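You operate a simulated robot arm through the tools that you are given. There is no shell and no other tool.

Carry out the task below with a simulated two-armed robot. There is one attempt and no reset: what you move stays moved.

Task
The black tester plug is out: clip it in and trim the cabinet's level to 0 dB.
Fine: hold the black clip key down while the plug goes in; switch on LEADS, hold TEST down on TONE while the dial turns; the crossover stays in; speaker tester off at the end.

Only the result counts: the job must be done as asked and must still hold three seconds after the hand-in. Knocking over, shifting, dropping, spilling or breaking anything else fails it.

Robot
Two 7-joint arms with two-finger grippers on one trunk that stands fixed in place. Base frame: the origin is at the foot of the trunk, x ahead of it, y to its left, z up. Units: mm, rad, N and s.
The left shoulder is at [57, 175, 1152], the right one opposite. With the tool pointing down near the work surface each hand reaches from about 260 to 860 mm from the base axis, measured 20 degrees to its own side. Payload 2.94 kg a hand.
Tool frame (each hand has its own): the origin (TCP) lies between the finger pads and is the grasp point; the fingertips stand 30 mm ahead of it; z points along the fingers, y is the line along which they close. Largest opening 138 mm; the body of the gripper starts 109 mm behind the TCP.
Orientation is told as [roll, pitch, yaw] about the base's x, y, z axes, in that order, counted from this pose: with the fingers straight down and closing along the base's y, the tool's x points along the base's -x, its y along +y and its z along -z.

Tools
- The arms move only by the tool drive_tool. It takes "left_steps", "right_steps" or both (then of equal length, played together; a hand with none holds still); each is a list of rows, each a list of 3 entries, a list of its own where there are three numbers: the turn, a rotation vector about the base's x, y, z in rad, then the shift along the base's x, y, z in mm, then the opening, from 0 (shut) to 1 (fully open). In form: [[[rx, ry, rz], [x, y, z], grip], ...]. A call has 1 to 20 rows; each row is the pose to reach, as a shift and turn from the pose commanded when the call began. Rows are played at 5 a second. More than 50 mm and 0.15 rad between two rows, or a gripper value outside its range, and nothing of the call is played. Where a pose cannot be reached the arm comes as near as it can. A force on the tool above 40 N (or 10 N above the force at the start of the call, whichever is more), or a blocked arm, ends the call early, and 0.2 s more pass. Each finger halts on what it meets, pressing with about 44 N; the grip force reading is that of the motor and also rises with nothing between the fingers. The clock runs only during rows and for 0.2 s after the last one: add rows that repeat a pose to give the fingers time. It gives the time, the measured TCP pose, the force on the tool (base axes), the opening and the grip force at its end, in the units of the frame above (readings bear some noise), with the torque about the TCP (base axes, N m) and any sound that the robot's microphone picked up, and new pictures: "pictures" is both (left out), scene, wrist or none (wrist: the cameras of the hands that moved).
- Cameras (640 x 400 px; columns grow to the right, rows downward): "scene" is now at [146, 1.2, 1633]; the picture's right is [-0.06, -1.00, -0.00], its down [-0.72, 0.04, -0.70] and it looks along [0.69, -0.04, -0.72] (base axes); focal length 324 px, centre (320, 200). "left" rides on the left gripper at [71, -19, -146] in its tool frame; the picture's right is [0.26, 0.97, 0.00], its down [-0.85, 0.23, -0.48] and it looks along [-0.46, 0.12, 0.88] (tool axes); focal length 280 px, centre (320, 200). "right" rides on the right gripper at [71, 19, -146] in its tool frame; the picture's right is [-0.26, 0.97, 0.00], its down [-0.85, -0.23, -0.48] and it looks along [-0.46, -0.12, 0.88] (tool axes); focal length 280 px, centre (320, 200). There is no depth. A picture from a camera that has moved, and an enlarged one, comes with that camera's place and axes in the base frame and with its lens. The place of the scene camera against the robot may be out by one fixed shift of up to 12 mm in any direction.
- lift_body(by): slides the trunk up (or, below 0, down) by that many mm; the arms and the scene camera ride with it, the base frame stays. It gives what a move gives, with no picture.
- turn_head(pan, tilt): turns the head with the scene camera to pan (to the left, within 2.094 rad either way) and tilt (down, from -0.506 to 1.204), counted from straight ahead of the robot. It gives what a move gives, and a new picture of the scene camera.
- enlarge(camera, box): a new picture of the part [left, top, right, bottom] of that camera's present view, enlarged. It takes no simulated time.
- sign_off(): hands the job in; it is judged then, once.

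Nothing tells you positions but the pictures and the camera data. Unless the task says otherwise, let go and move clear before handing in.

The tools are called after "Request:" as a command line: name --argument value ..., lists and objects as JSON in quotes. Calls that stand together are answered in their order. drive_tool: Moves the arms, as the interface text tells. Its arguments: {"type":"object","properties":{"left_steps":{"type":"array"},"right_steps":{"type":"array"},"pictures":{"type":"string","enum":["both","scene","wrist","none"]}},"required":[]} The other tools are called the same way: lift_body (by) slides the trunk up or down; turn_head (pan, tilt) turns the head that bears the scene camera; enlarge (camera, box) takes an enlarged picture of a part of a camera's view; sign_off () hands the job in.

At the start:

```text
clock: 0.0
left_position: [698.1, 111.6, 1197.4]
left_tcp_rot: [0.001, 0.001, -0.001]
left_contact_force: [0.3, 0.2, 0.1]
left_torque: [0.0, 0.0, -0.01]
left_grip_width: 138.0
left_grip_force: 0.1
right_position: [405.3, -310.0, 1199.6]
right_tcp_rot: [0.001, 0.001, -0.002]
right_contact_force: [0.2, -0.3, -0.2]
right_torque: [-0.02, 0.02, 0.02]
right_grip_width: 137.9
right_grip_force: 0.1
trunk travel left (down, up): [-325.0, 409.0]
head pan, tilt: [-0.056, 0.801]
```

scene: 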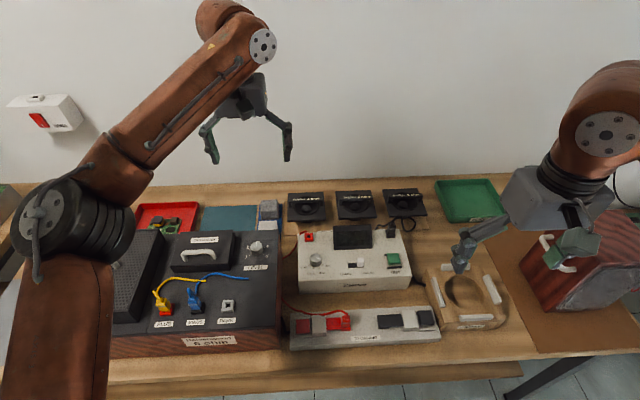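
right: 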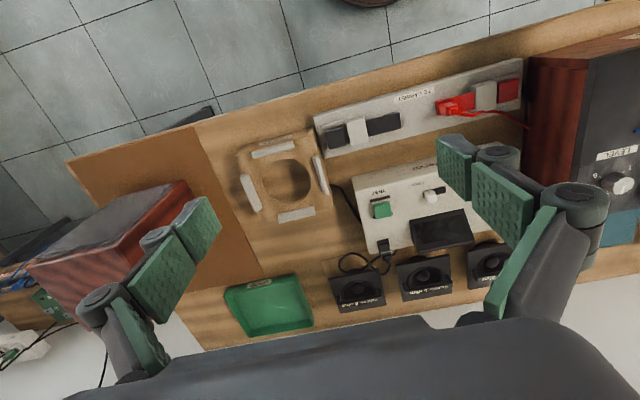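
left: 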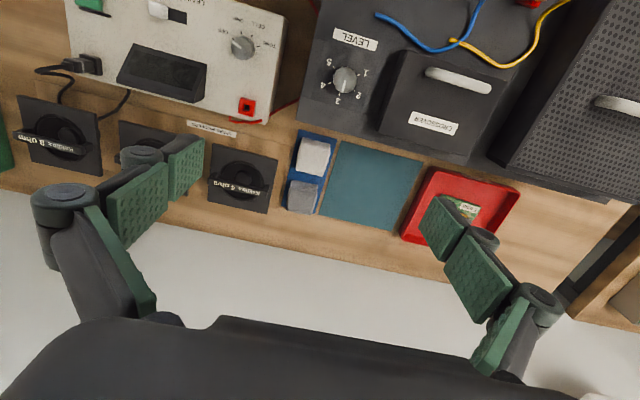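

I see a bench with a speaker cabinet on the left, a tester in the middle and a terminal strip in front. I'll take enlarged pictures first to read the labels.

Request:
enlarge --camera "scene" --box '[280, 210, 440, 310]'

Request:
enlarge --camera "scene" --box '[280, 280, 440, 380]'

Request:
enlarge --camera "scene" --box '[110, 220, 290, 350]'

Request:
enlarge --camera "right" --box '[300, 50, 540, 200]'

Request:
enlarge --camera "left" --box '[60, 0, 300, 150]'

Request:
enlarge --camera "left" --box '[290, 0, 530, 150]'

```text
4.00 times, centred on (360, 260) of scene
camera zoom: at [146.0, 1.2, 1633.0], right [-0.06, -1.0, 0.0], down [-0.72, 0.04, -0.7], along [0.69, -0.04, -0.72], focal length 1294 px, centre (160, -40)
```

zoom: 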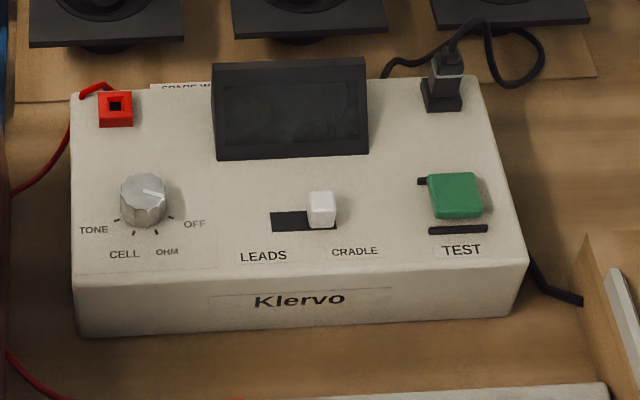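

```text
4.00 times, centred on (360, 330) of scene
camera zoom: at [146.0, 1.2, 1633.0], right [-0.06, -1.0, 0.0], down [-0.72, 0.04, -0.7], along [0.69, -0.04, -0.72], focal length 1294 px, centre (160, -320)
```

zoom: 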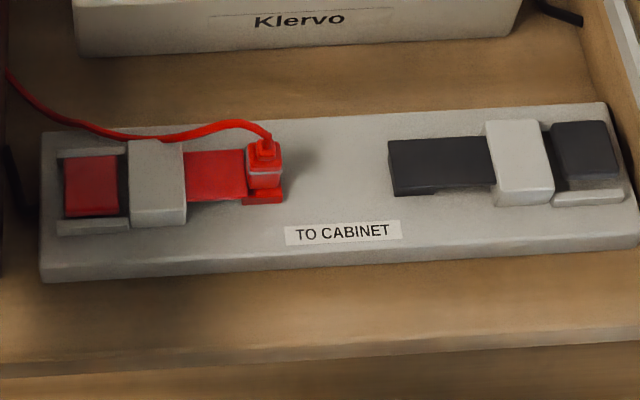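

```text
3.08 times, centred on (200, 285) of scene
camera zoom: at [146.0, 1.2, 1633.0], right [-0.06, -1.0, 0.0], down [-0.72, 0.04, -0.7], along [0.69, -0.04, -0.72], focal length 995 px, centre (689, -62)
```

zoom: 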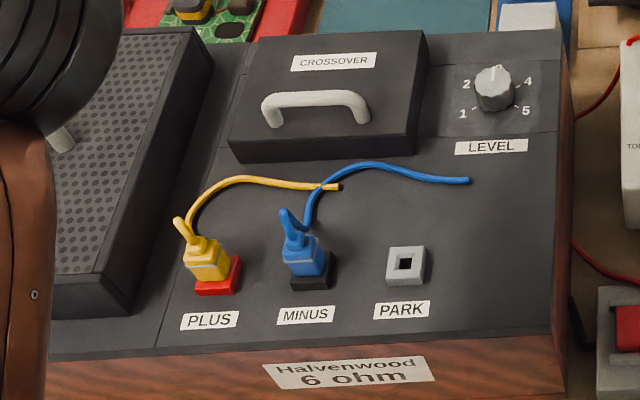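

```text
2.67 times, centred on (420, 125) of right
camera zoom: at [336.1, -290.5, 1345.9], right [0.26, 0.96, 0.0], down [0.85, -0.23, 0.48], along [0.46, -0.12, -0.88], focal length 748 px, centre (53, 400)
```

zoom: 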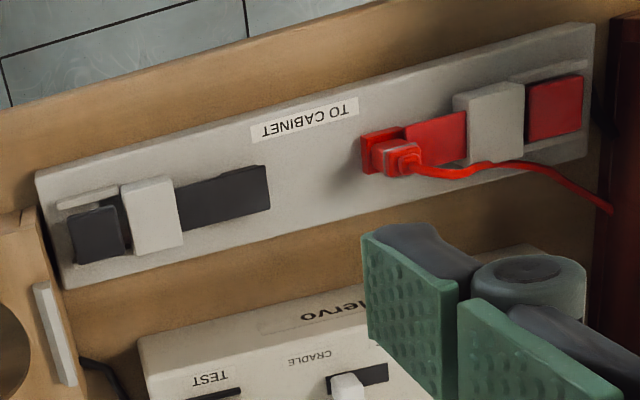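

```text
2.67 times, centred on (180, 75) of left
camera zoom: at [625.8, 92.8, 1344.2], right [-0.26, 0.97, 0.0], down [0.85, 0.23, 0.48], along [0.46, 0.12, -0.88], focal length 748 px, centre (693, 533)
```

zoom: 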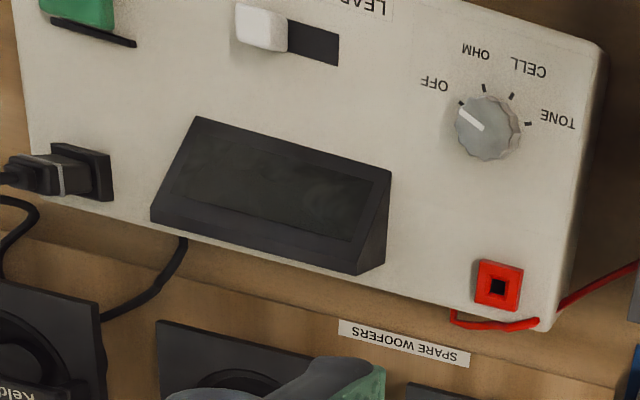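

```text
2.67 times, centred on (410, 75) of left
camera zoom: at [625.8, 92.8, 1344.2], right [-0.26, 0.97, 0.0], down [0.85, 0.23, 0.48], along [0.46, 0.12, -0.88], focal length 748 px, centre (80, 533)
```

zoom: 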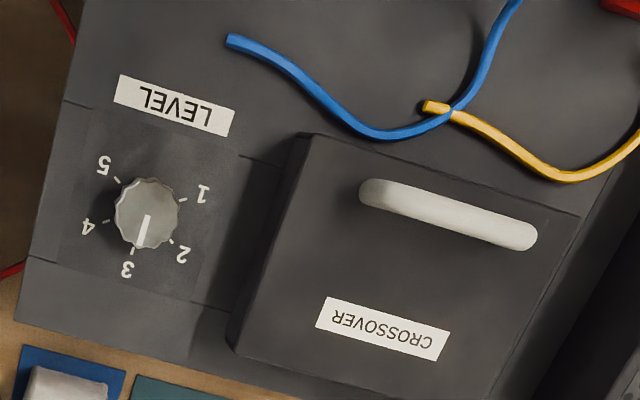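

The tester has OFF/OHM/CELL/TONE on its dial, a LEADS/CRADLE slide and a green TEST button. The black plug is parked in its black socket, and the strip's black clip is empty. Next I'll bring the right hand's camera closer to the strip and tester so I can measure them.

Request:
drive_tool --right_steps '[[[0, 0, 0], [-5, 20, -45], 1], [[0, 0, 0], [-10, 40, -90], 1], [[0, 0, 0], [-15, 55, -130], 1], [[0, 0, 0], [-20, 65, -160], 1], [[0, 0, 0], [-20, 65, -160], 1]]' --pictures "both"

```text
clock: 1.2
left_position: [697.7, 111.0, 1196.9]
left_tcp_rot: [0.001, -0.001, -0.001]
left_contact_force: [0.3, -0.6, -0.2]
left_torque: [-0.03, 0.01, 0.03]
left_grip_width: 137.9
left_grip_force: 0.0
right_position: [385.5, -241.9, 1038.4]
right_tcp_rot: [-0.001, 0.0, -0.001]
right_contact_force: [-0.4, -0.4, -0.2]
right_torque: [-0.03, 0.01, 0.01]
right_grip_width: 137.8
right_grip_force: 0.0
trunk travel left (down, up): [-325.0, 409.0]
head pan, tilt: [-0.056, 0.801]
camera scene: at [145.5, 1.3, 1633.2], right [-0.06, -1.0, 0.0], down [-0.72, 0.04, -0.7], along [0.69, -0.04, -0.72], focal length 324 px, centre (320, 200)
camera right: at [315.5, -222.1, 1184.4], right [0.26, 0.96, 0.0], down [0.85, -0.23, 0.48], along [0.46, -0.12, -0.88], focal length 280 px, centre (320, 200)
```

scene: 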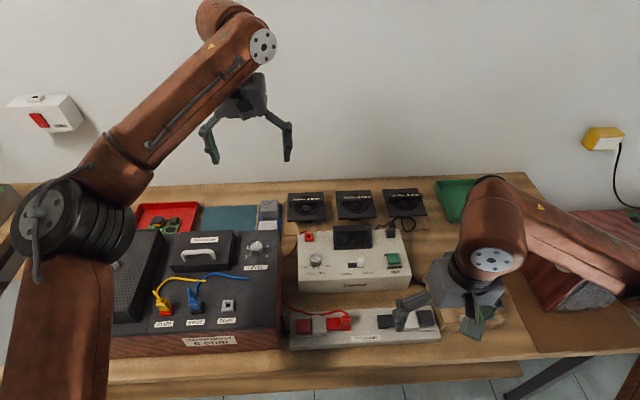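
right: 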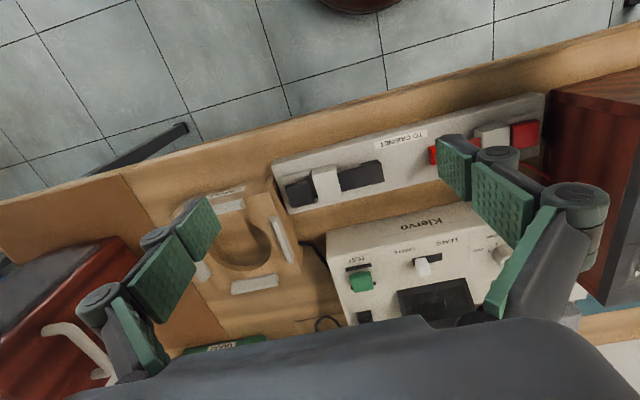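

Request:
enlarge --camera "right" --box '[260, 110, 420, 210]'

Request:
enlarge --camera "right" --box '[320, 210, 512, 330]'

Request:
enlarge --camera "right" --box '[400, 80, 560, 180]'

```text
4.00 times, centred on (340, 160) of right
camera zoom: at [315.5, -222.1, 1184.4], right [0.26, 0.96, 0.0], down [0.85, -0.23, 0.48], along [0.46, -0.12, -0.88], focal length 1122 px, centre (240, 360)
```

zoom: 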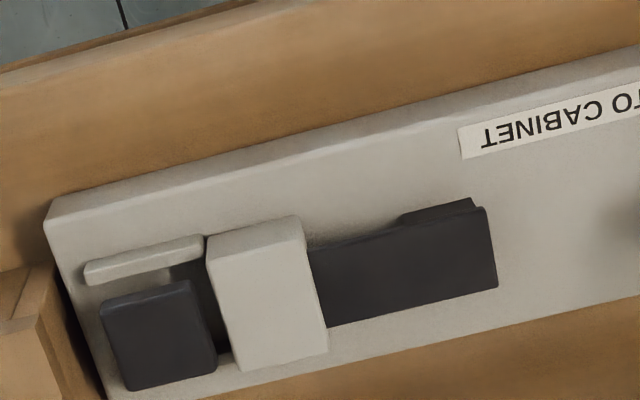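

```text
3.33 times, centred on (416, 270) of right
camera zoom: at [315.5, -222.1, 1184.4], right [0.26, 0.96, 0.0], down [0.85, -0.23, 0.48], along [0.46, -0.12, -0.88], focal length 935 px, centre (0, -33)
```

zoom: 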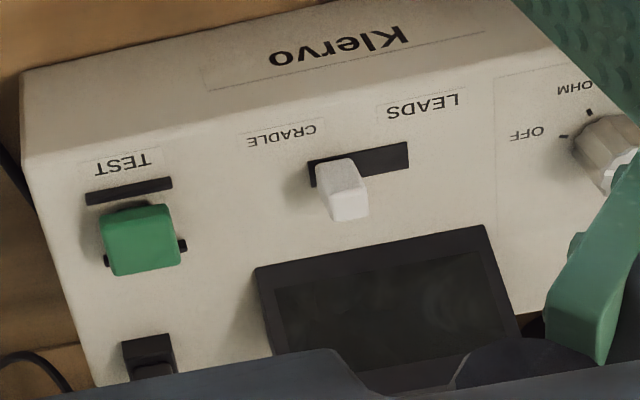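

```text
4.00 times, centred on (480, 130) of right
camera zoom: at [315.5, -222.1, 1184.4], right [0.26, 0.96, 0.0], down [0.85, -0.23, 0.48], along [0.46, -0.12, -0.88], focal length 1122 px, centre (-320, 480)
```

zoom: 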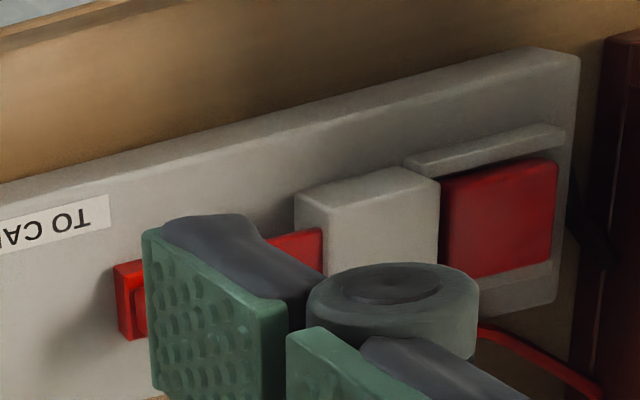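

The strip runs along y, with its black key at about (484, -295, 834). Next I'll move the right hand's camera over the tester to look at the parked black plug, the slide and the TEST button.

Request:
drive_tool --right_steps '[[[0, 0, 0], [45, 0, 0], 1], [[0, 0, 0], [90, 0, 0], 1], [[0, 0, 0], [135, 0, 0], 1], [[0, 0, 0], [180, 0, 0], 1], [[0, 0, 0], [225, 0, 0], 1], [[0, 0, 0], [255, 0, 0], 1], [[0, 0, 0], [255, 0, 0], 1]]' --pictures "both"

```text
clock: 2.8
left_position: [698.1, 110.9, 1197.0]
left_tcp_rot: [0.001, -0.002, 0.0]
left_contact_force: [0.2, 0.0, -1.0]
left_torque: [0.0, -0.05, -0.01]
left_grip_width: 137.8
left_grip_force: 0.0
right_position: [638.4, -242.3, 1042.0]
right_tcp_rot: [0.0, 0.0, 0.0]
right_contact_force: [-0.7, 1.0, -0.1]
right_torque: [-0.01, -0.03, -0.05]
right_grip_width: 138.0
right_grip_force: 0.2
trunk travel left (down, up): [-325.0, 409.0]
head pan, tilt: [-0.056, 0.801]
camera scene: at [145.7, 1.1, 1633.1], right [-0.06, -1.0, 0.0], down [-0.72, 0.04, -0.7], along [0.69, -0.04, -0.72], focal length 324 px, centre (320, 200)
camera right: at [569.2, -222.7, 1186.7], right [0.26, 0.96, 0.0], down [0.85, -0.23, 0.48], along [0.46, -0.13, -0.88], focal length 280 px, centre (320, 200)
```

scene: 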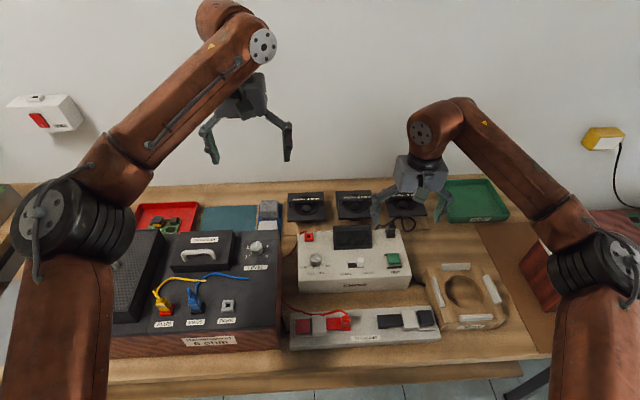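
right: 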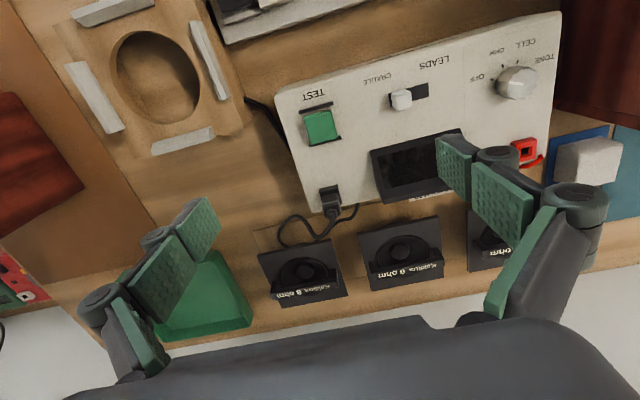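

Request:
enlarge --camera "right" --box '[260, 80, 420, 180]'

Request:
enlarge --camera "right" --box '[264, 165, 408, 255]'

Request:
enlarge --camera "right" --box '[400, 30, 576, 140]'

```text
4.00 times, centred on (340, 130) of right
camera zoom: at [569.2, -222.7, 1186.7], right [0.26, 0.96, 0.0], down [0.85, -0.23, 0.48], along [0.46, -0.13, -0.88], focal length 1122 px, centre (240, 480)
```

zoom: 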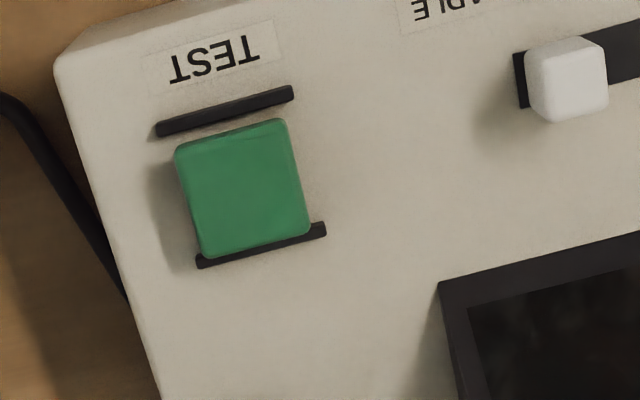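

```text
4.44 times, centred on (336, 210) of right
camera zoom: at [569.2, -222.7, 1186.7], right [0.26, 0.96, 0.0], down [0.85, -0.23, 0.48], along [0.46, -0.13, -0.88], focal length 1246 px, centre (249, 156)
```

zoom: 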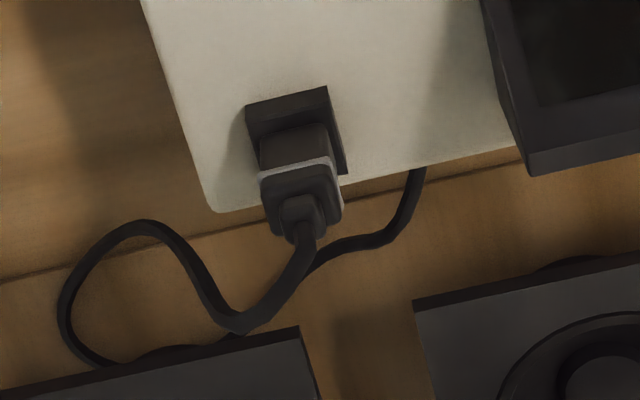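

```text
3.64 times, centred on (488, 85) of right
camera zoom: at [569.2, -222.7, 1186.7], right [0.26, 0.96, 0.0], down [0.85, -0.23, 0.48], along [0.46, -0.13, -0.88], focal length 1020 px, centre (-291, 618)
```

zoom: 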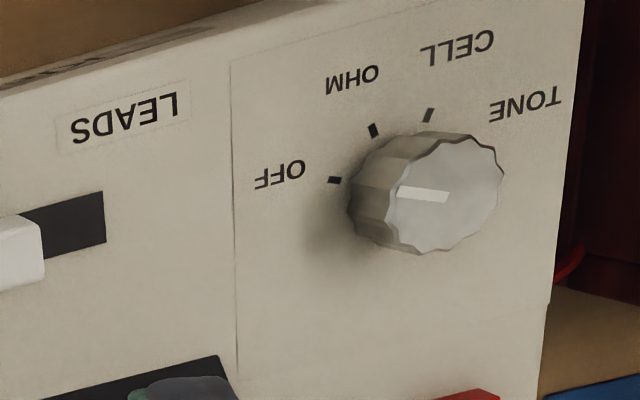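

The TEST button's top is at about (649, -242, 858), and the plug stands upright in the tester's black socket near (738, -254). I'll take a second viewpoint further to the right to triangulate the plug properly.

Request:
drive_tool --right_steps '[[[0, 0, 0], [0, -45, -10], 1], [[0, 0, 0], [0, -90, -20], 1], [[0, 0, 0], [0, -135, -30], 1], [[0, 0, 0], [0, -175, -40], 1], [[0, 0, 0], [0, -175, -40], 1]]' --pictures "wrist"

```text
clock: 4.0
left_position: [697.7, 111.6, 1195.2]
left_tcp_rot: [0.001, 0.0, 0.0]
left_contact_force: [-0.2, 0.5, -0.8]
left_torque: [-0.02, -0.01, 0.04]
left_grip_width: 137.9
left_grip_force: 0.0
right_position: [642.9, -418.0, 998.8]
right_tcp_rot: [0.0, 0.0, 0.0]
right_contact_force: [-0.4, 0.0, -0.7]
right_torque: [-0.04, -0.01, -0.02]
right_grip_width: 137.8
right_grip_force: 0.0
trunk travel left (down, up): [-325.0, 409.0]
head pan, tilt: [-0.056, 0.801]
camera right: at [572.9, -397.7, 1145.1], right [0.26, 0.97, 0.0], down [0.85, -0.23, 0.48], along [0.46, -0.12, -0.88], focal length 280 px, centre (320, 200)
```

right: 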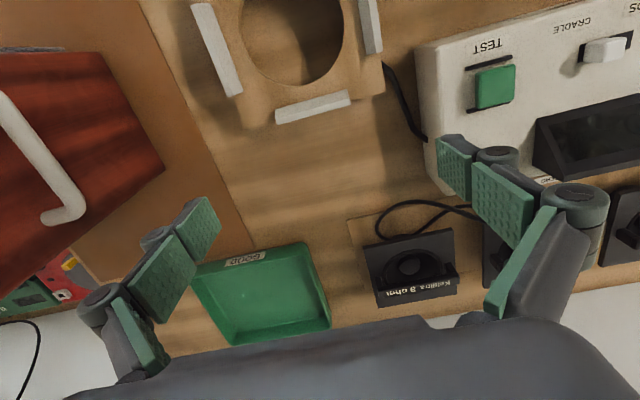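

The right finger hides the plug in this view. I'll close that gripper, which I need for pressing anyway, and look again.

Request:
drive_tool --right_steps '[[[0, 0, 0], [0, 10, 0], 0.6], [[0, 0, 0], [0, 20, 0], 0.3], [[0, 0, 0], [0, 30, 0], 0], [[0, 0, 0], [0, 30, 0], 0], [[0, 0, 0], [0, 30, 0], 0], [[0, 0, 0], [0, 30, 0], 0], [[0, 0, 0], [0, 30, 0], 0]]' --pictures "wrist"

Request:
enlarge --camera "right" --box '[380, 120, 540, 220]'

```text
clock: 5.6
left_position: [698.9, 111.6, 1197.2]
left_tcp_rot: [0.0, 0.001, 0.0]
left_contact_force: [-0.3, 0.8, 0.3]
left_torque: [0.01, 0.02, -0.01]
left_grip_width: 138.1
left_grip_force: 0.2
right_position: [641.4, -388.3, 997.4]
right_tcp_rot: [0.0, -0.001, -0.001]
right_contact_force: [0.9, -0.3, -0.3]
right_torque: [0.01, 0.03, -0.05]
right_grip_width: 0.0
right_grip_force: 4.1
trunk travel left (down, up): [-325.0, 409.0]
head pan, tilt: [-0.056, 0.801]
camera right: at [571.2, -368.7, 1144.4], right [0.26, 0.96, 0.0], down [0.85, -0.23, 0.48], along [0.46, -0.12, -0.88], focal length 280 px, centre (320, 200)
```

right: 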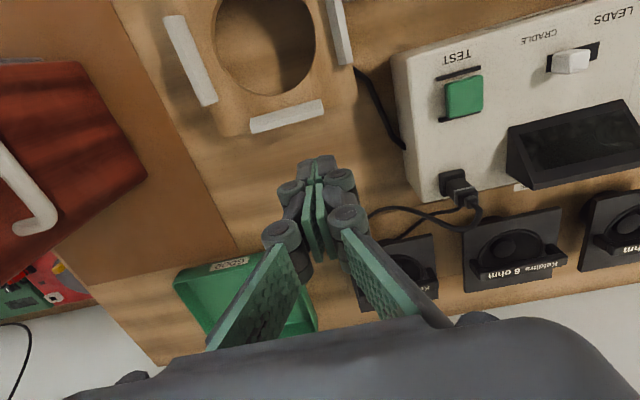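

```text
4.00 times, centred on (460, 170) of right
camera zoom: at [571.2, -368.7, 1144.4], right [0.26, 0.96, 0.0], down [0.85, -0.23, 0.48], along [0.46, -0.12, -0.88], focal length 1122 px, centre (-240, 320)
```

zoom: 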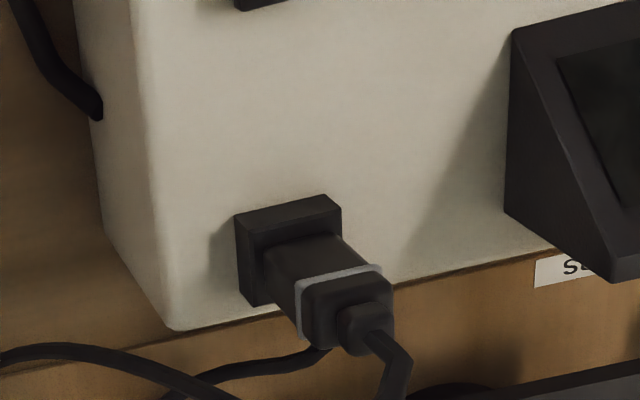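

The plug's centre is at about (749, -255), with its ring at z≈878 and its top at z≈890. Next I'll bring the right hand, closed and tilted slightly, above the black key. The left hand moves over the strip so I can look at the clips close up.

Request:
drive_tool --left_steps '[[[0, 0, 0], [-33, -21, -22], 1], [[0, 0, 0], [-66, -43, -44], 1], [[0, 0, 0], [-99, -64, -66], 1], [[0, 0, 0], [-132, -85, -88], 1], [[0, 0, 0], [-165, -107, -110], 1], [[0, 0, 0], [-198, -128, -132], 1], [[0, 0, 0], [-231, -149, -154], 1], [[0, 0, 0], [-264, -171, -176], 1], [[0, 0, 0], [-297, -190, -190], 1], [[0, 0, 0], [-297, -190, -190], 1]]' --right_steps '[[[0.1, 0, 0], [-17, 5, 0], 0], [[0.2, 0, 0], [-35, 10, 0], 0], [[0.3, 0, 0], [-52, 15, 0], 0], [[0.3, 0, 0], [-70, 20, 0], 0], [[0.3, 0, 0], [-87, 28, 0], 0], [[0.3, 0, 0], [-105, 36, 0], 0], [[0.3, 0, 0], [-122, 45, 0], 0], [[0.3, 0, 0], [-140, 54, 0], 0], [[0.3, 0, 0], [-157, 63, 0], 0], [[0.3, 0, 0], [-157, 63, 0], 0]]' --pictures "both"

Request:
enlarge --camera "left" --box '[300, 80, 620, 280]'

Request:
enlarge --camera "left" --box '[60, 80, 380, 280]'

```text
clock: 7.8
left_position: [401.7, -80.9, 1005.4]
left_tcp_rot: [-0.002, 0.0, 0.001]
left_contact_force: [0.2, 0.1, 0.4]
left_torque: [-0.03, 0.03, -0.01]
left_grip_width: 137.8
left_grip_force: 0.1
right_position: [483.8, -327.1, 1000.7]
right_tcp_rot: [0.299, 0.0, -0.001]
right_contact_force: [-1.3, -0.2, 0.7]
right_torque: [0.02, 0.02, -0.01]
right_grip_width: 0.0
right_grip_force: 28.5
trunk travel left (down, up): [-325.0, 409.0]
head pan, tilt: [-0.056, 0.801]
camera scene: at [146.6, 1.3, 1633.0], right [-0.06, -1.0, 0.0], down [-0.72, 0.04, -0.7], along [0.69, -0.04, -0.72], focal length 324 px, centre (320, 200)
camera right: at [414.4, -351.6, 1146.6], right [0.26, 0.92, 0.29], down [0.85, -0.36, 0.39], along [0.46, 0.14, -0.88], focal length 280 px, centre (320, 200)
camera left: at [330.1, -97.0, 1153.2], right [-0.26, 0.97, 0.0], down [0.85, 0.23, 0.48], along [0.46, 0.12, -0.88], focal length 280 px, centre (320, 200)
```

scene: 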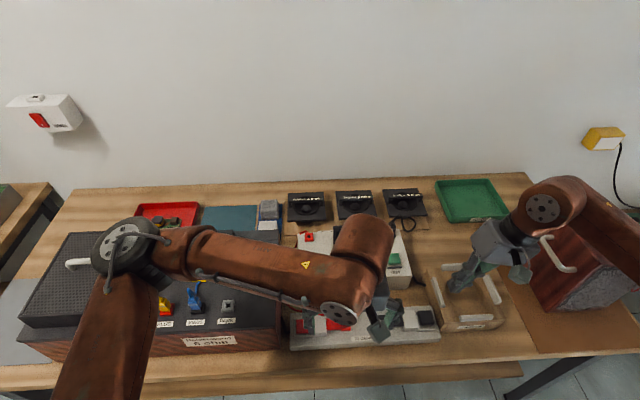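
right: 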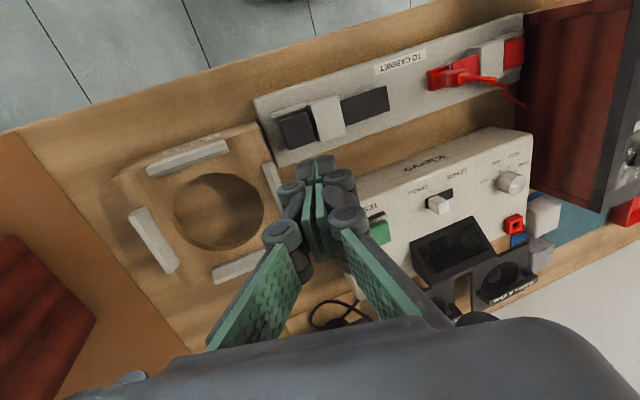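
left: 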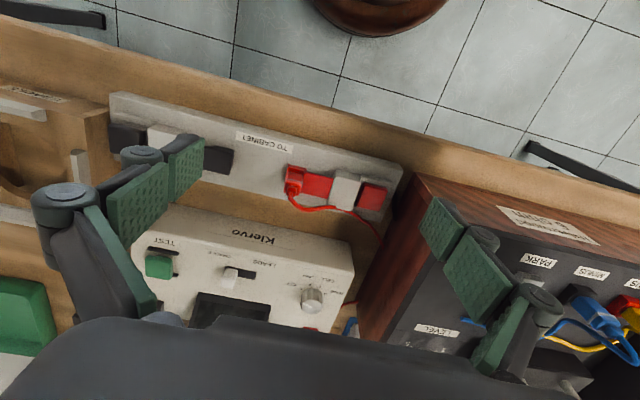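

```text
2.00 times, centred on (460, 180) of left
camera zoom: at [330.1, -97.0, 1153.2], right [-0.26, 0.97, 0.0], down [0.85, 0.23, 0.48], along [0.46, 0.12, -0.88], focal length 561 px, centre (40, 240)
```

zoom: 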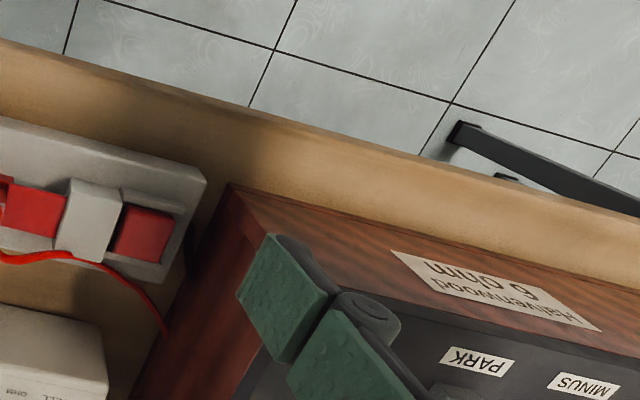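

```text
2.00 times, centred on (220, 180) of left
camera zoom: at [330.1, -97.0, 1153.2], right [-0.26, 0.97, 0.0], down [0.85, 0.23, 0.48], along [0.46, 0.12, -0.88], focal length 561 px, centre (520, 240)
```

zoom: 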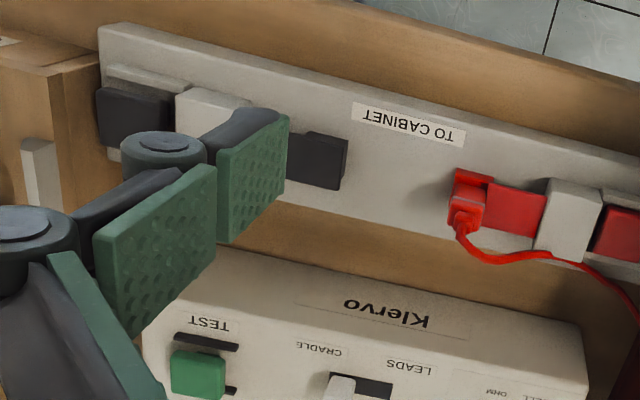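

Request:
enlarge --camera "left" --box '[260, 140, 420, 240]'

Request:
enlarge --camera "right" --box '[410, 20, 540, 101]'

Request:
enlarge --camera "right" --box '[250, 65, 410, 165]'

```text
4.00 times, centred on (340, 190) of left
camera zoom: at [330.1, -97.0, 1153.2], right [-0.26, 0.97, 0.0], down [0.85, 0.23, 0.48], along [0.46, 0.12, -0.88], focal length 1122 px, centre (240, 240)
```

zoom: 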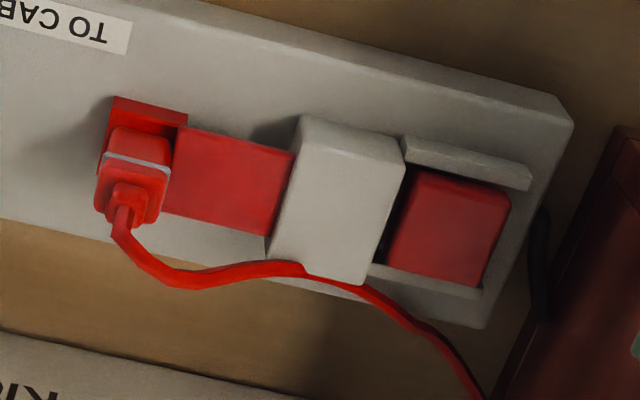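

```text
4.92 times, centred on (475, 60) of right
camera zoom: at [414.4, -351.6, 1146.6], right [0.26, 0.92, 0.29], down [0.85, -0.36, 0.39], along [0.46, 0.14, -0.88], focal length 1380 px, centre (-443, 887)
```

zoom: 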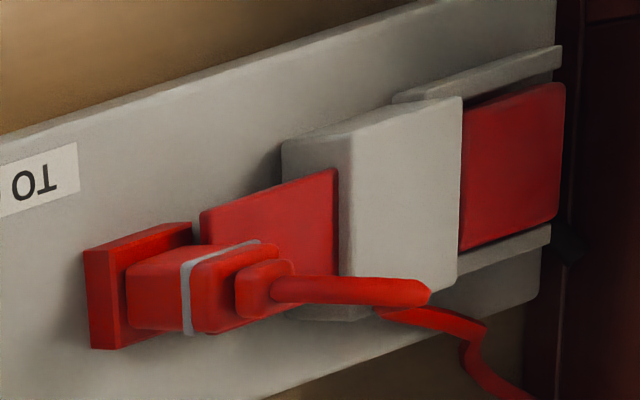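

```text
4.00 times, centred on (330, 115) of right
camera zoom: at [414.4, -351.6, 1146.6], right [0.26, 0.92, 0.29], down [0.85, -0.36, 0.39], along [0.46, 0.14, -0.88], focal length 1122 px, centre (280, 540)
```

zoom: 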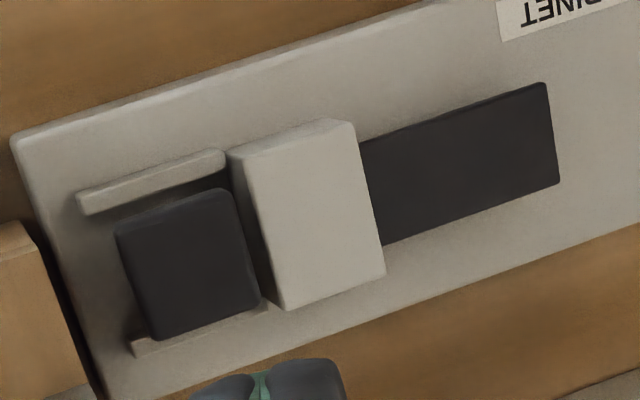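

The clip works like this: pressing the key slides the black shutter back and uncovers the socket under its inner end. I estimate the key's top at (493, -300, ~815), the shutter's top at z≈808 and the socket near (490, -190). I'll lower the right fingertips to just above the key, and close the left gripper so its camera can see the clip.

Request:
drive_tool --left_steps '[[[0, 0, 0], [0, 0, 0], 0.6], [[0, 0, 0], [0, 0, 0], 0.3], [[0, 0, 0], [0, 0, 0], 0], [[0, 0, 0], [0, 0, 0], 0], [[0, 0, 0], [0, 0, 0], 0], [[0, 0, 0], [0, 0, 0], 0], [[0, 0, 0], [0, 0, 0], 0]]' --right_steps '[[[0, 0, 0], [9, 15, -30], 0], [[0, 0, 0], [9, 15, -70], 0], [[0, 0, 0], [9, 15, -105], 0], [[0, 0, 0], [9, 15, -130], 0], [[0, 0, 0], [9, 15, -140], 0], [[0, 0, 0], [9, 15, -145], 0], [[0, 0, 0], [9, 15, -145], 0]]' --pictures "both"

Request:
enlarge --camera "left" --box '[80, 80, 280, 205]'

Request:
enlarge --camera "right" --box '[230, 50, 430, 175]'

```text
clock: 9.4
left_position: [401.3, -78.9, 1005.5]
left_tcp_rot: [0.0, 0.001, -0.001]
left_contact_force: [-1.0, -0.1, -0.2]
left_torque: [0.0, 0.0, 0.0]
left_grip_width: 0.0
left_grip_force: 3.3
right_position: [494.6, -312.0, 855.2]
right_tcp_rot: [0.299, -0.001, -0.002]
right_contact_force: [-0.7, -0.4, -0.3]
right_torque: [-0.01, 0.01, 0.01]
right_grip_width: 0.0
right_grip_force: 27.8
trunk travel left (down, up): [-325.0, 409.0]
head pan, tilt: [-0.056, 0.801]
camera scene: at [146.0, 1.0, 1633.1], right [-0.06, -1.0, 0.0], down [-0.72, 0.04, -0.7], along [0.69, -0.04, -0.72], focal length 324 px, centre (320, 200)
camera right: at [424.3, -337.2, 1000.3], right [0.26, 0.92, 0.29], down [0.85, -0.36, 0.39], along [0.46, 0.14, -0.88], focal length 280 px, centre (320, 200)
camera left: at [330.0, -97.1, 1153.7], right [-0.26, 0.97, 0.0], down [0.85, 0.23, 0.48], along [0.46, 0.12, -0.88], focal length 280 px, centre (320, 200)
```

scene: 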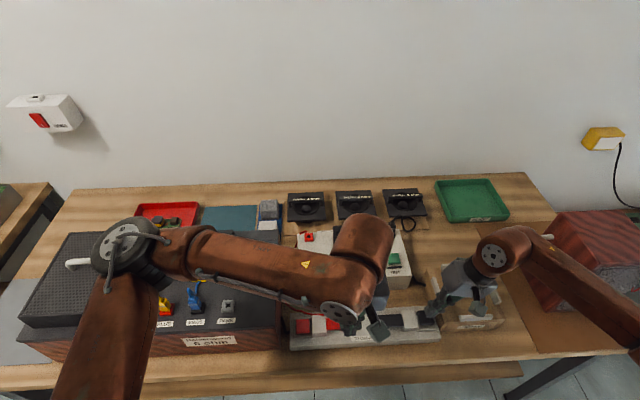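
right: 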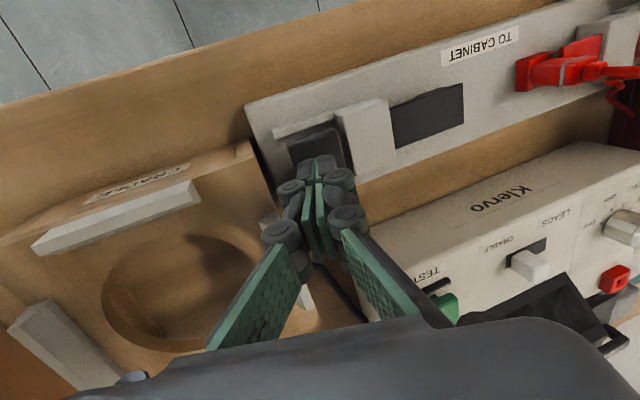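
left: 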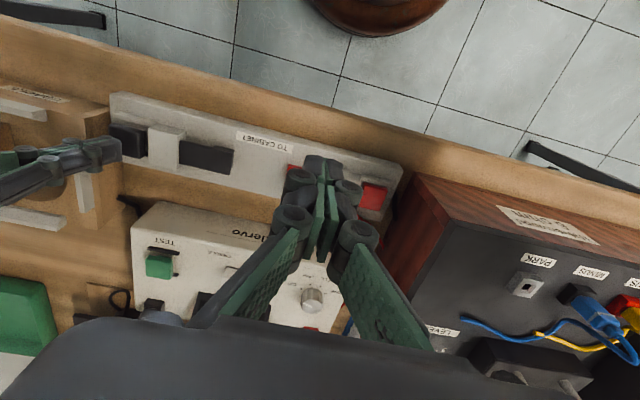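

```text
3.20 times, centred on (180, 142) of left
camera zoom: at [330.0, -97.1, 1153.7], right [-0.26, 0.97, 0.0], down [0.85, 0.23, 0.48], along [0.46, 0.12, -0.88], focal length 897 px, centre (768, 384)
```

zoom: 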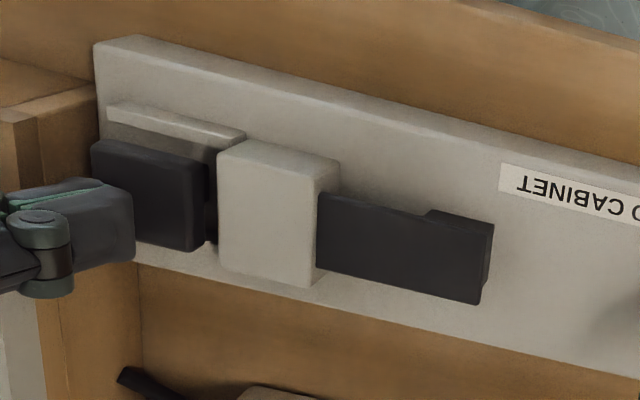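

```text
3.20 times, centred on (330, 112) of right
camera zoom: at [424.3, -337.2, 1000.3], right [0.26, 0.92, 0.29], down [0.85, -0.36, 0.39], along [0.46, 0.14, -0.88], focal length 897 px, centre (288, 480)
```

zoom: 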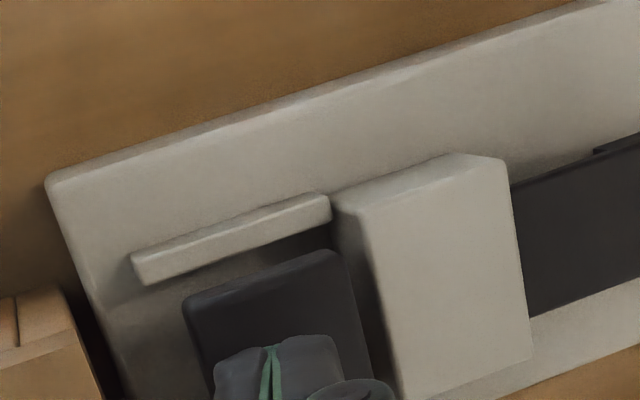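

The fingertips are about 10 mm above the key. I'll press slowly and watch the shutter.

Request:
drive_tool --right_steps '[[[0, 0, 0], [0, 0, -5], 0], [[0, 0, 0], [0, 0, -9], 0], [[0, 0, 0], [0, 0, -12], 0], [[0, 0, 0], [0, 0, -15], 0], [[0, 0, 0], [0, 0, -18], 0], [[0, 0, 0], [0, 0, -18], 0]]' --pictures "none"

Request:
enlarge --camera "left" --box '[80, 80, 280, 205]'

```text
clock: 10.8
left_position: [402.0, -79.7, 1005.6]
left_tcp_rot: [0.001, 0.001, -0.001]
left_contact_force: [-0.4, 0.0, -0.5]
left_torque: [-0.03, 0.04, 0.01]
left_grip_width: 0.0
left_grip_force: 28.3
right_position: [492.4, -312.3, 837.2]
right_tcp_rot: [0.299, 0.002, -0.003]
right_contact_force: [2.1, -1.2, 3.1]
right_torque: [-0.04, -0.02, 0.01]
right_grip_width: 0.0
right_grip_force: 28.5
trunk travel left (down, up): [-325.0, 409.0]
head pan, tilt: [-0.056, 0.801]
```

```text
3.20 times, centred on (180, 142) of left
camera zoom: at [329.9, -97.1, 1153.7], right [-0.26, 0.97, 0.0], down [0.85, 0.23, 0.48], along [0.46, 0.12, -0.88], focal length 897 px, centre (768, 384)
```

zoom: 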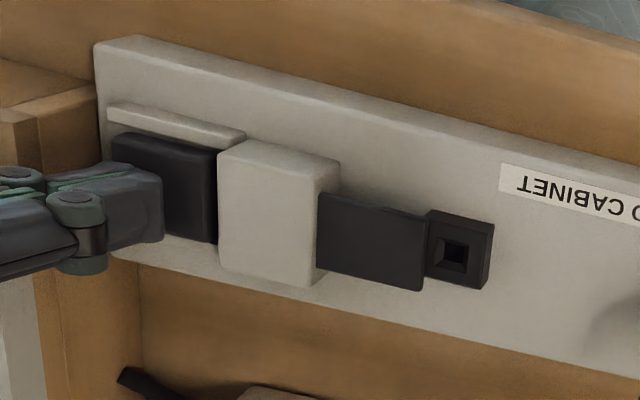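

The key works: pressing it about 10 mm slides the shutter back and uncovers the socket. I'll look from the right camera too, then press a little further to find the bottom of the travel.

Request:
enlarge --camera "right" --box '[340, 50, 500, 150]'

Request:
enlarge --camera "left" --box '[160, 110, 256, 170]'

Request:
drive_tool --right_steps '[[[0, 0, 0], [0, 0, -2], 0], [[0, 0, 0], [0, 0, -4], 0], [[0, 0, 0], [0, 0, -4], 0]]' --pictures "none"

Request:
enlarge --camera "left" --box '[80, 80, 280, 205]'

```text
4.00 times, centred on (420, 100) of right
camera zoom: at [423.0, -337.2, 982.1], right [0.26, 0.92, 0.29], down [0.85, -0.36, 0.39], along [0.46, 0.14, -0.88], focal length 1122 px, centre (-80, 600)
```

zoom: 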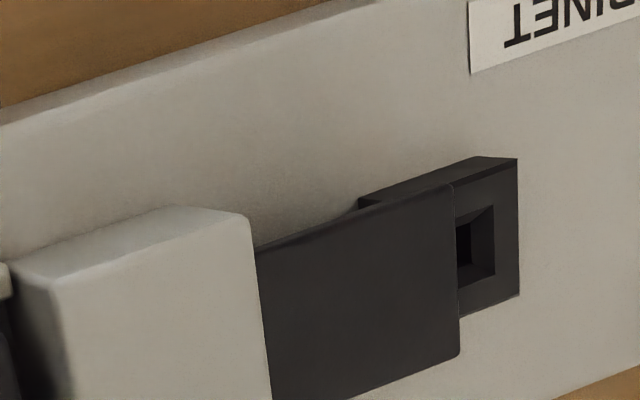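

```text
6.67 times, centred on (208, 140) of left
camera zoom: at [329.9, -97.1, 1153.7], right [-0.26, 0.97, 0.0], down [0.85, 0.23, 0.48], along [0.46, 0.12, -0.88], focal length 1869 px, centre (1067, 600)
```

zoom: 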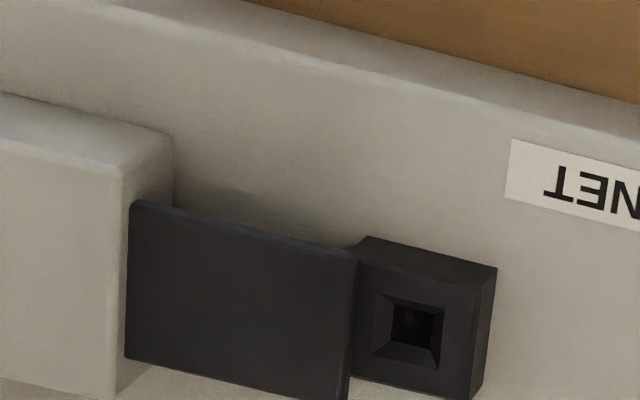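

```text
clock: 11.6
left_position: [402.6, -80.0, 1006.7]
left_tcp_rot: [0.0, 0.0, -0.002]
left_contact_force: [0.0, -1.3, 0.5]
left_torque: [0.01, 0.01, 0.0]
left_grip_width: 0.0
left_grip_force: 28.4
right_position: [493.5, -311.3, 831.9]
right_tcp_rot: [0.3, 0.001, 0.001]
right_contact_force: [-1.2, -1.7, 4.0]
right_torque: [-0.05, 0.04, 0.0]
right_grip_width: 0.0
right_grip_force: 28.2
trunk travel left (down, up): [-325.0, 409.0]
head pan, tilt: [-0.056, 0.801]
```

```text
3.20 times, centred on (180, 142) of left
camera zoom: at [329.6, -97.1, 1153.8], right [-0.26, 0.97, 0.0], down [0.85, 0.23, 0.48], along [0.46, 0.12, -0.88], focal length 897 px, centre (768, 384)
```

zoom: 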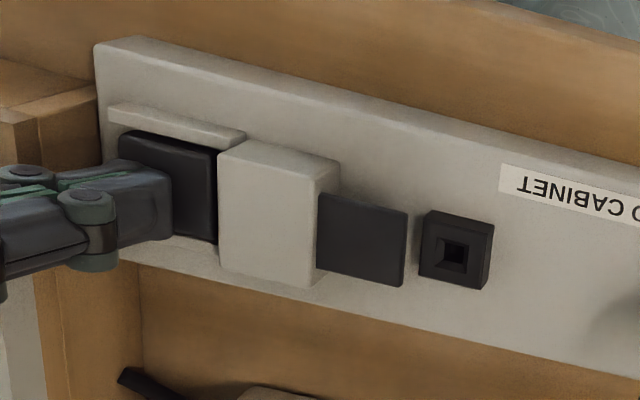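

With the right tool at z≈832 the shutter is well clear. The socket centre triangulates to (491, -190), with its top at z≈801. Now I'll raise the right hand, move it aside and yaw it 90° so it is narrow towards the left hand. The left hand moves towards the parked plug, partly open.

Request:
drive_tool --right_steps '[[[0, 0, 0], [0, 0, 20], 0], [[0, 0, 0], [0, -5, 60], 0], [[0, -0.0414, 0.134], [0, -15, 90], 0], [[0, -0.0828, 0.268], [0, -25, 110], 0], [[0, -0.1241, 0.402], [0, -35, 110], 0], [[0, -0.1655, 0.536], [0, -45, 110], 0], [[0, -0.2069, 0.67], [0, -55, 110], 0], [[0, -0.2483, 0.803], [0, -60, 110], 0], [[0, -0.2897, 0.937], [0, -60, 110], 0], [[0, -0.331, 1.071], [0, -60, 110], 0], [[0, -0.3724, 1.205], [0, -60, 110], 0], [[0, -0.4138, 1.339], [0, -60, 110], 0], [[0, -0.464, 1.5007], [0, -60, 110], 0], [[0, -0.464, 1.5007], [0, -60, 110], 0]]' --pictures "scene"

```text
refused: row 13 steps farther than a row can; nothing moved
```

Request:
drive_tool --right_steps '[[[0, 0, 0], [0, 0, 20], 0], [[0, 0, 0], [0, -5, 60], 0], [[0, -0.0414, 0.134], [0, -15, 90], 0], [[0, -0.0828, 0.268], [0, -25, 110], 0], [[0, -0.1241, 0.402], [0, -35, 110], 0], [[0, -0.1655, 0.536], [0, -45, 110], 0], [[0, -0.2069, 0.67], [0, -55, 110], 0], [[0, -0.2483, 0.803], [0, -60, 110], 0], [[0, -0.2897, 0.937], [0, -60, 110], 0], [[0, -0.331, 1.071], [0, -60, 110], 0], [[0, -0.3724, 1.205], [0, -60, 110], 0], [[0, -0.4138, 1.339], [0, -60, 110], 0], [[0, -0.44, 1.42], [0, -60, 110], 0], [[0, -0.464, 1.5007], [0, -60, 110], 0], [[0, -0.464, 1.5007], [0, -60, 110], 0]]' --pictures "both"

```text
clock: 14.8
left_position: [404.1, -80.1, 1006.9]
left_tcp_rot: [0.003, 0.002, 0.002]
left_contact_force: [-0.4, -0.1, -0.4]
left_torque: [0.07, -0.02, 0.01]
left_grip_width: 0.1
left_grip_force: 28.7
right_position: [281.2, -149.5, 1035.4]
right_tcp_rot: [0.0, -0.301, 1.571]
right_contact_force: [-0.2, 0.3, -0.7]
right_torque: [0.05, 0.0, 0.02]
right_grip_width: 0.1
right_grip_force: 28.3
right hand out of reach, approached as far as the arm can: row 6, 7, 8, 9, 10, 11, 12, 13, 14, 15
trunk travel left (down, up): [-325.0, 409.0]
head pan, tilt: [-0.056, 0.801]
camera scene: at [146.7, -0.2, 1633.0], right [-0.06, -1.0, 0.0], down [-0.72, 0.04, -0.69], along [0.69, -0.04, -0.72], focal length 324 px, centre (320, 200)
camera right: at [263.8, -260.7, 1152.7], right [-0.96, 0.25, 0.08], down [0.23, 0.67, 0.71], along [0.12, 0.7, -0.7], focal length 280 px, centre (320, 200)
```

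scene: 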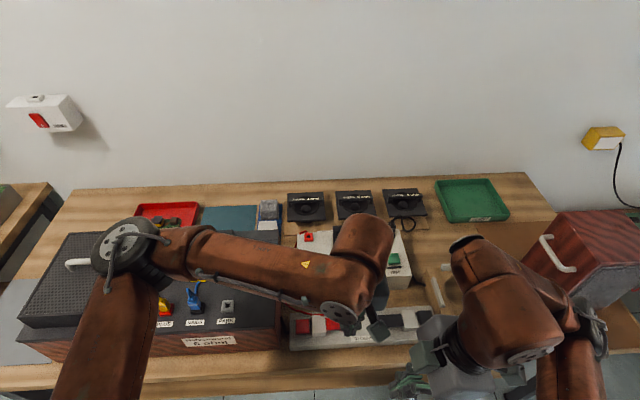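
right: 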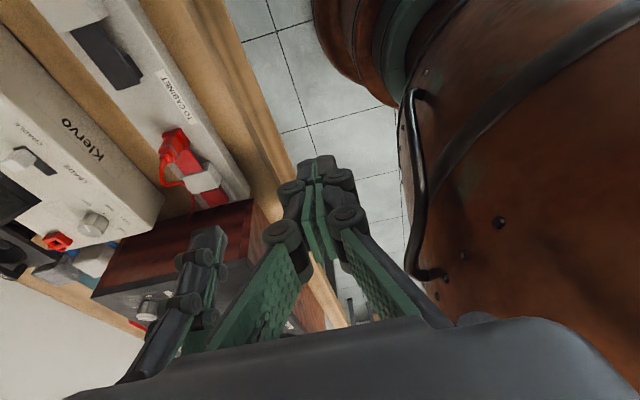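

The right wrist can't make +90° here, and the arm drifted back towards the trunk without touching anything. I'll rotate it back to where it was.

Request:
drive_tool --right_steps '[[[0, 0.0414, -0.134], [0, 0, 0], 0], [[0, 0.0828, -0.268], [0, 0, 0], 0], [[0, 0.1241, -0.402], [0, 0, 0], 0], [[0, 0.1655, -0.536], [0, 0, 0], 0]]' --pictures "none"

```text
clock: 15.8
left_position: [400.8, -79.1, 1006.5]
left_tcp_rot: [0.0, -0.001, -0.001]
left_contact_force: [0.8, -0.2, -0.2]
left_torque: [-0.02, 0.01, -0.02]
left_grip_width: 0.0
left_grip_force: 28.4
right_position: [282.2, -143.3, 1047.0]
right_tcp_rot: [0.164, -0.253, 0.987]
right_contact_force: [-0.5, 0.2, 0.0]
right_torque: [-0.02, 0.02, 0.0]
right_grip_width: 0.1
right_grip_force: 28.6
trunk travel left (down, up): [-325.0, 409.0]
head pan, tilt: [-0.056, 0.801]
```

Request:
drive_tool --right_steps '[[[0, 0.0373, -0.1207], [5, -30, 0], 0], [[0, 0.0746, -0.2414], [15, -60, 0], 0], [[0, 0.112, -0.362], [30, -90, 0], 0], [[0, 0.1493, -0.4828], [50, -120, 0], 0], [[0, 0.1866, -0.6035], [70, -150, 0], 0], [[0, 0.2239, -0.7242], [95, -180, 0], 0], [[0, 0.2612, -0.8449], [120, -205, 0], 0], [[0, 0.2985, -0.9649], [150, -230, -10], 0], [[0, 0.2985, -0.9649], [180, -240, -40], 0], [[0, 0.2985, -0.9649], [200, -240, -70], 0], [[0, 0.2985, -0.9649], [200, -240, -70], 0]]' --pictures "scene"

```text
clock: 18.2
left_position: [401.7, -79.8, 1006.7]
left_tcp_rot: [0.001, 0.001, 0.001]
left_contact_force: [-0.2, -0.2, -0.1]
left_torque: [-0.02, -0.01, 0.0]
left_grip_width: 0.0
left_grip_force: 28.7
right_position: [485.2, -384.5, 981.7]
right_tcp_rot: [0.301, 0.0, -0.002]
right_contact_force: [-0.2, 0.2, 0.0]
right_torque: [-0.03, -0.03, -0.01]
right_grip_width: 0.0
right_grip_force: 28.5
trunk travel left (down, up): [-325.0, 409.0]
head pan, tilt: [-0.056, 0.801]
camera scene: at [145.6, 1.1, 1633.1], right [-0.06, -1.0, 0.0], down [-0.72, 0.04, -0.7], along [0.69, -0.04, -0.72], focal length 324 px, centre (320, 200)
```

scene: 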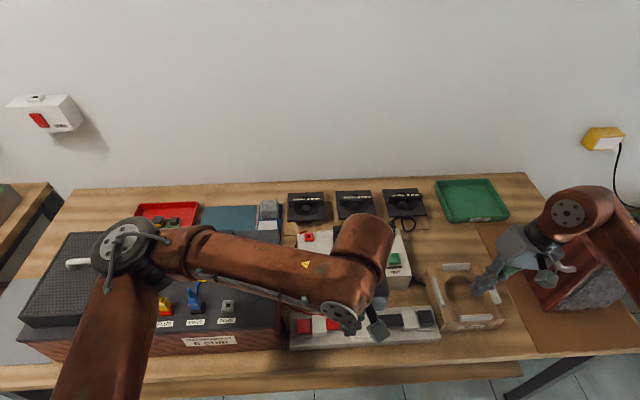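

The right hand is back and clear. Now I'll send the left hand towards the plug, partly open, to test whether it can reach.

Request:
drive_tool --left_steps '[[[0, 0, 0], [40, -15, 0], 0.2], [[0, 0, 0], [80, -35, 0], 0.45], [[0, 0, 0], [120, -55, 0], 0.45], [[0, 0, 0], [160, -75, 0], 0.45], [[0, 0, 0], [200, -95, 0], 0.45], [[0, 0, 0], [235, -115, 0], 0.45], [[0, 0, 0], [265, -140, 0], 0.45], [[0, 0, 0], [290, -165, 0], 0.45], [[0, 0, 0], [290, -165, 0], 0.45]]' --pictures "both"

```text
clock: 20.2
left_position: [658.2, -202.5, 1008.0]
left_tcp_rot: [-0.01, -0.002, 0.004]
left_contact_force: [1.3, 2.9, 0.2]
left_torque: [-0.23, 0.02, 0.04]
left_grip_width: 62.1
left_grip_force: 0.1
left hand out of reach, approached as far as the arm can: row 7, 8, 9
right_position: [484.1, -374.4, 984.6]
right_tcp_rot: [0.291, -0.003, 0.001]
right_contact_force: [0.1, 1.1, 1.4]
right_torque: [-0.16, 0.02, -0.04]
right_grip_width: 0.3
right_grip_force: 28.4
trunk travel left (down, up): [-325.0, 409.0]
head pan, tilt: [-0.056, 0.801]
camera scene: at [144.7, 8.6, 1633.3], right [-0.06, -1.0, 0.0], down [-0.72, 0.04, -0.7], along [0.69, -0.04, -0.72], focal length 324 px, centre (320, 200)
camera left: at [585.1, -219.1, 1155.7], right [-0.26, 0.96, -0.01], down [0.85, 0.24, 0.47], along [0.46, 0.12, -0.88], focal length 280 px, centre (320, 200)
```

scene: 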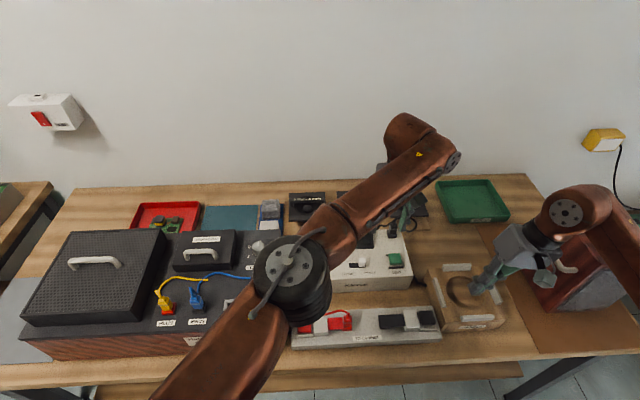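
left: 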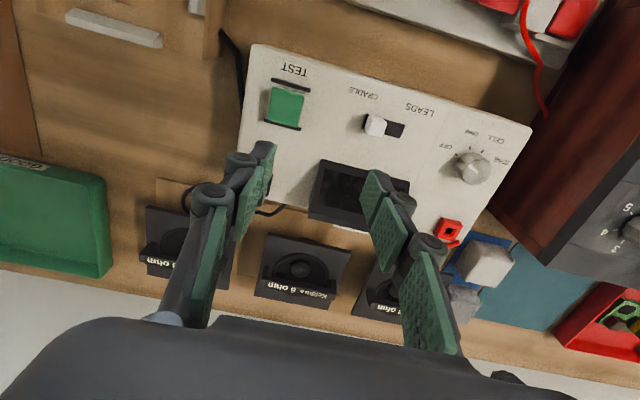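

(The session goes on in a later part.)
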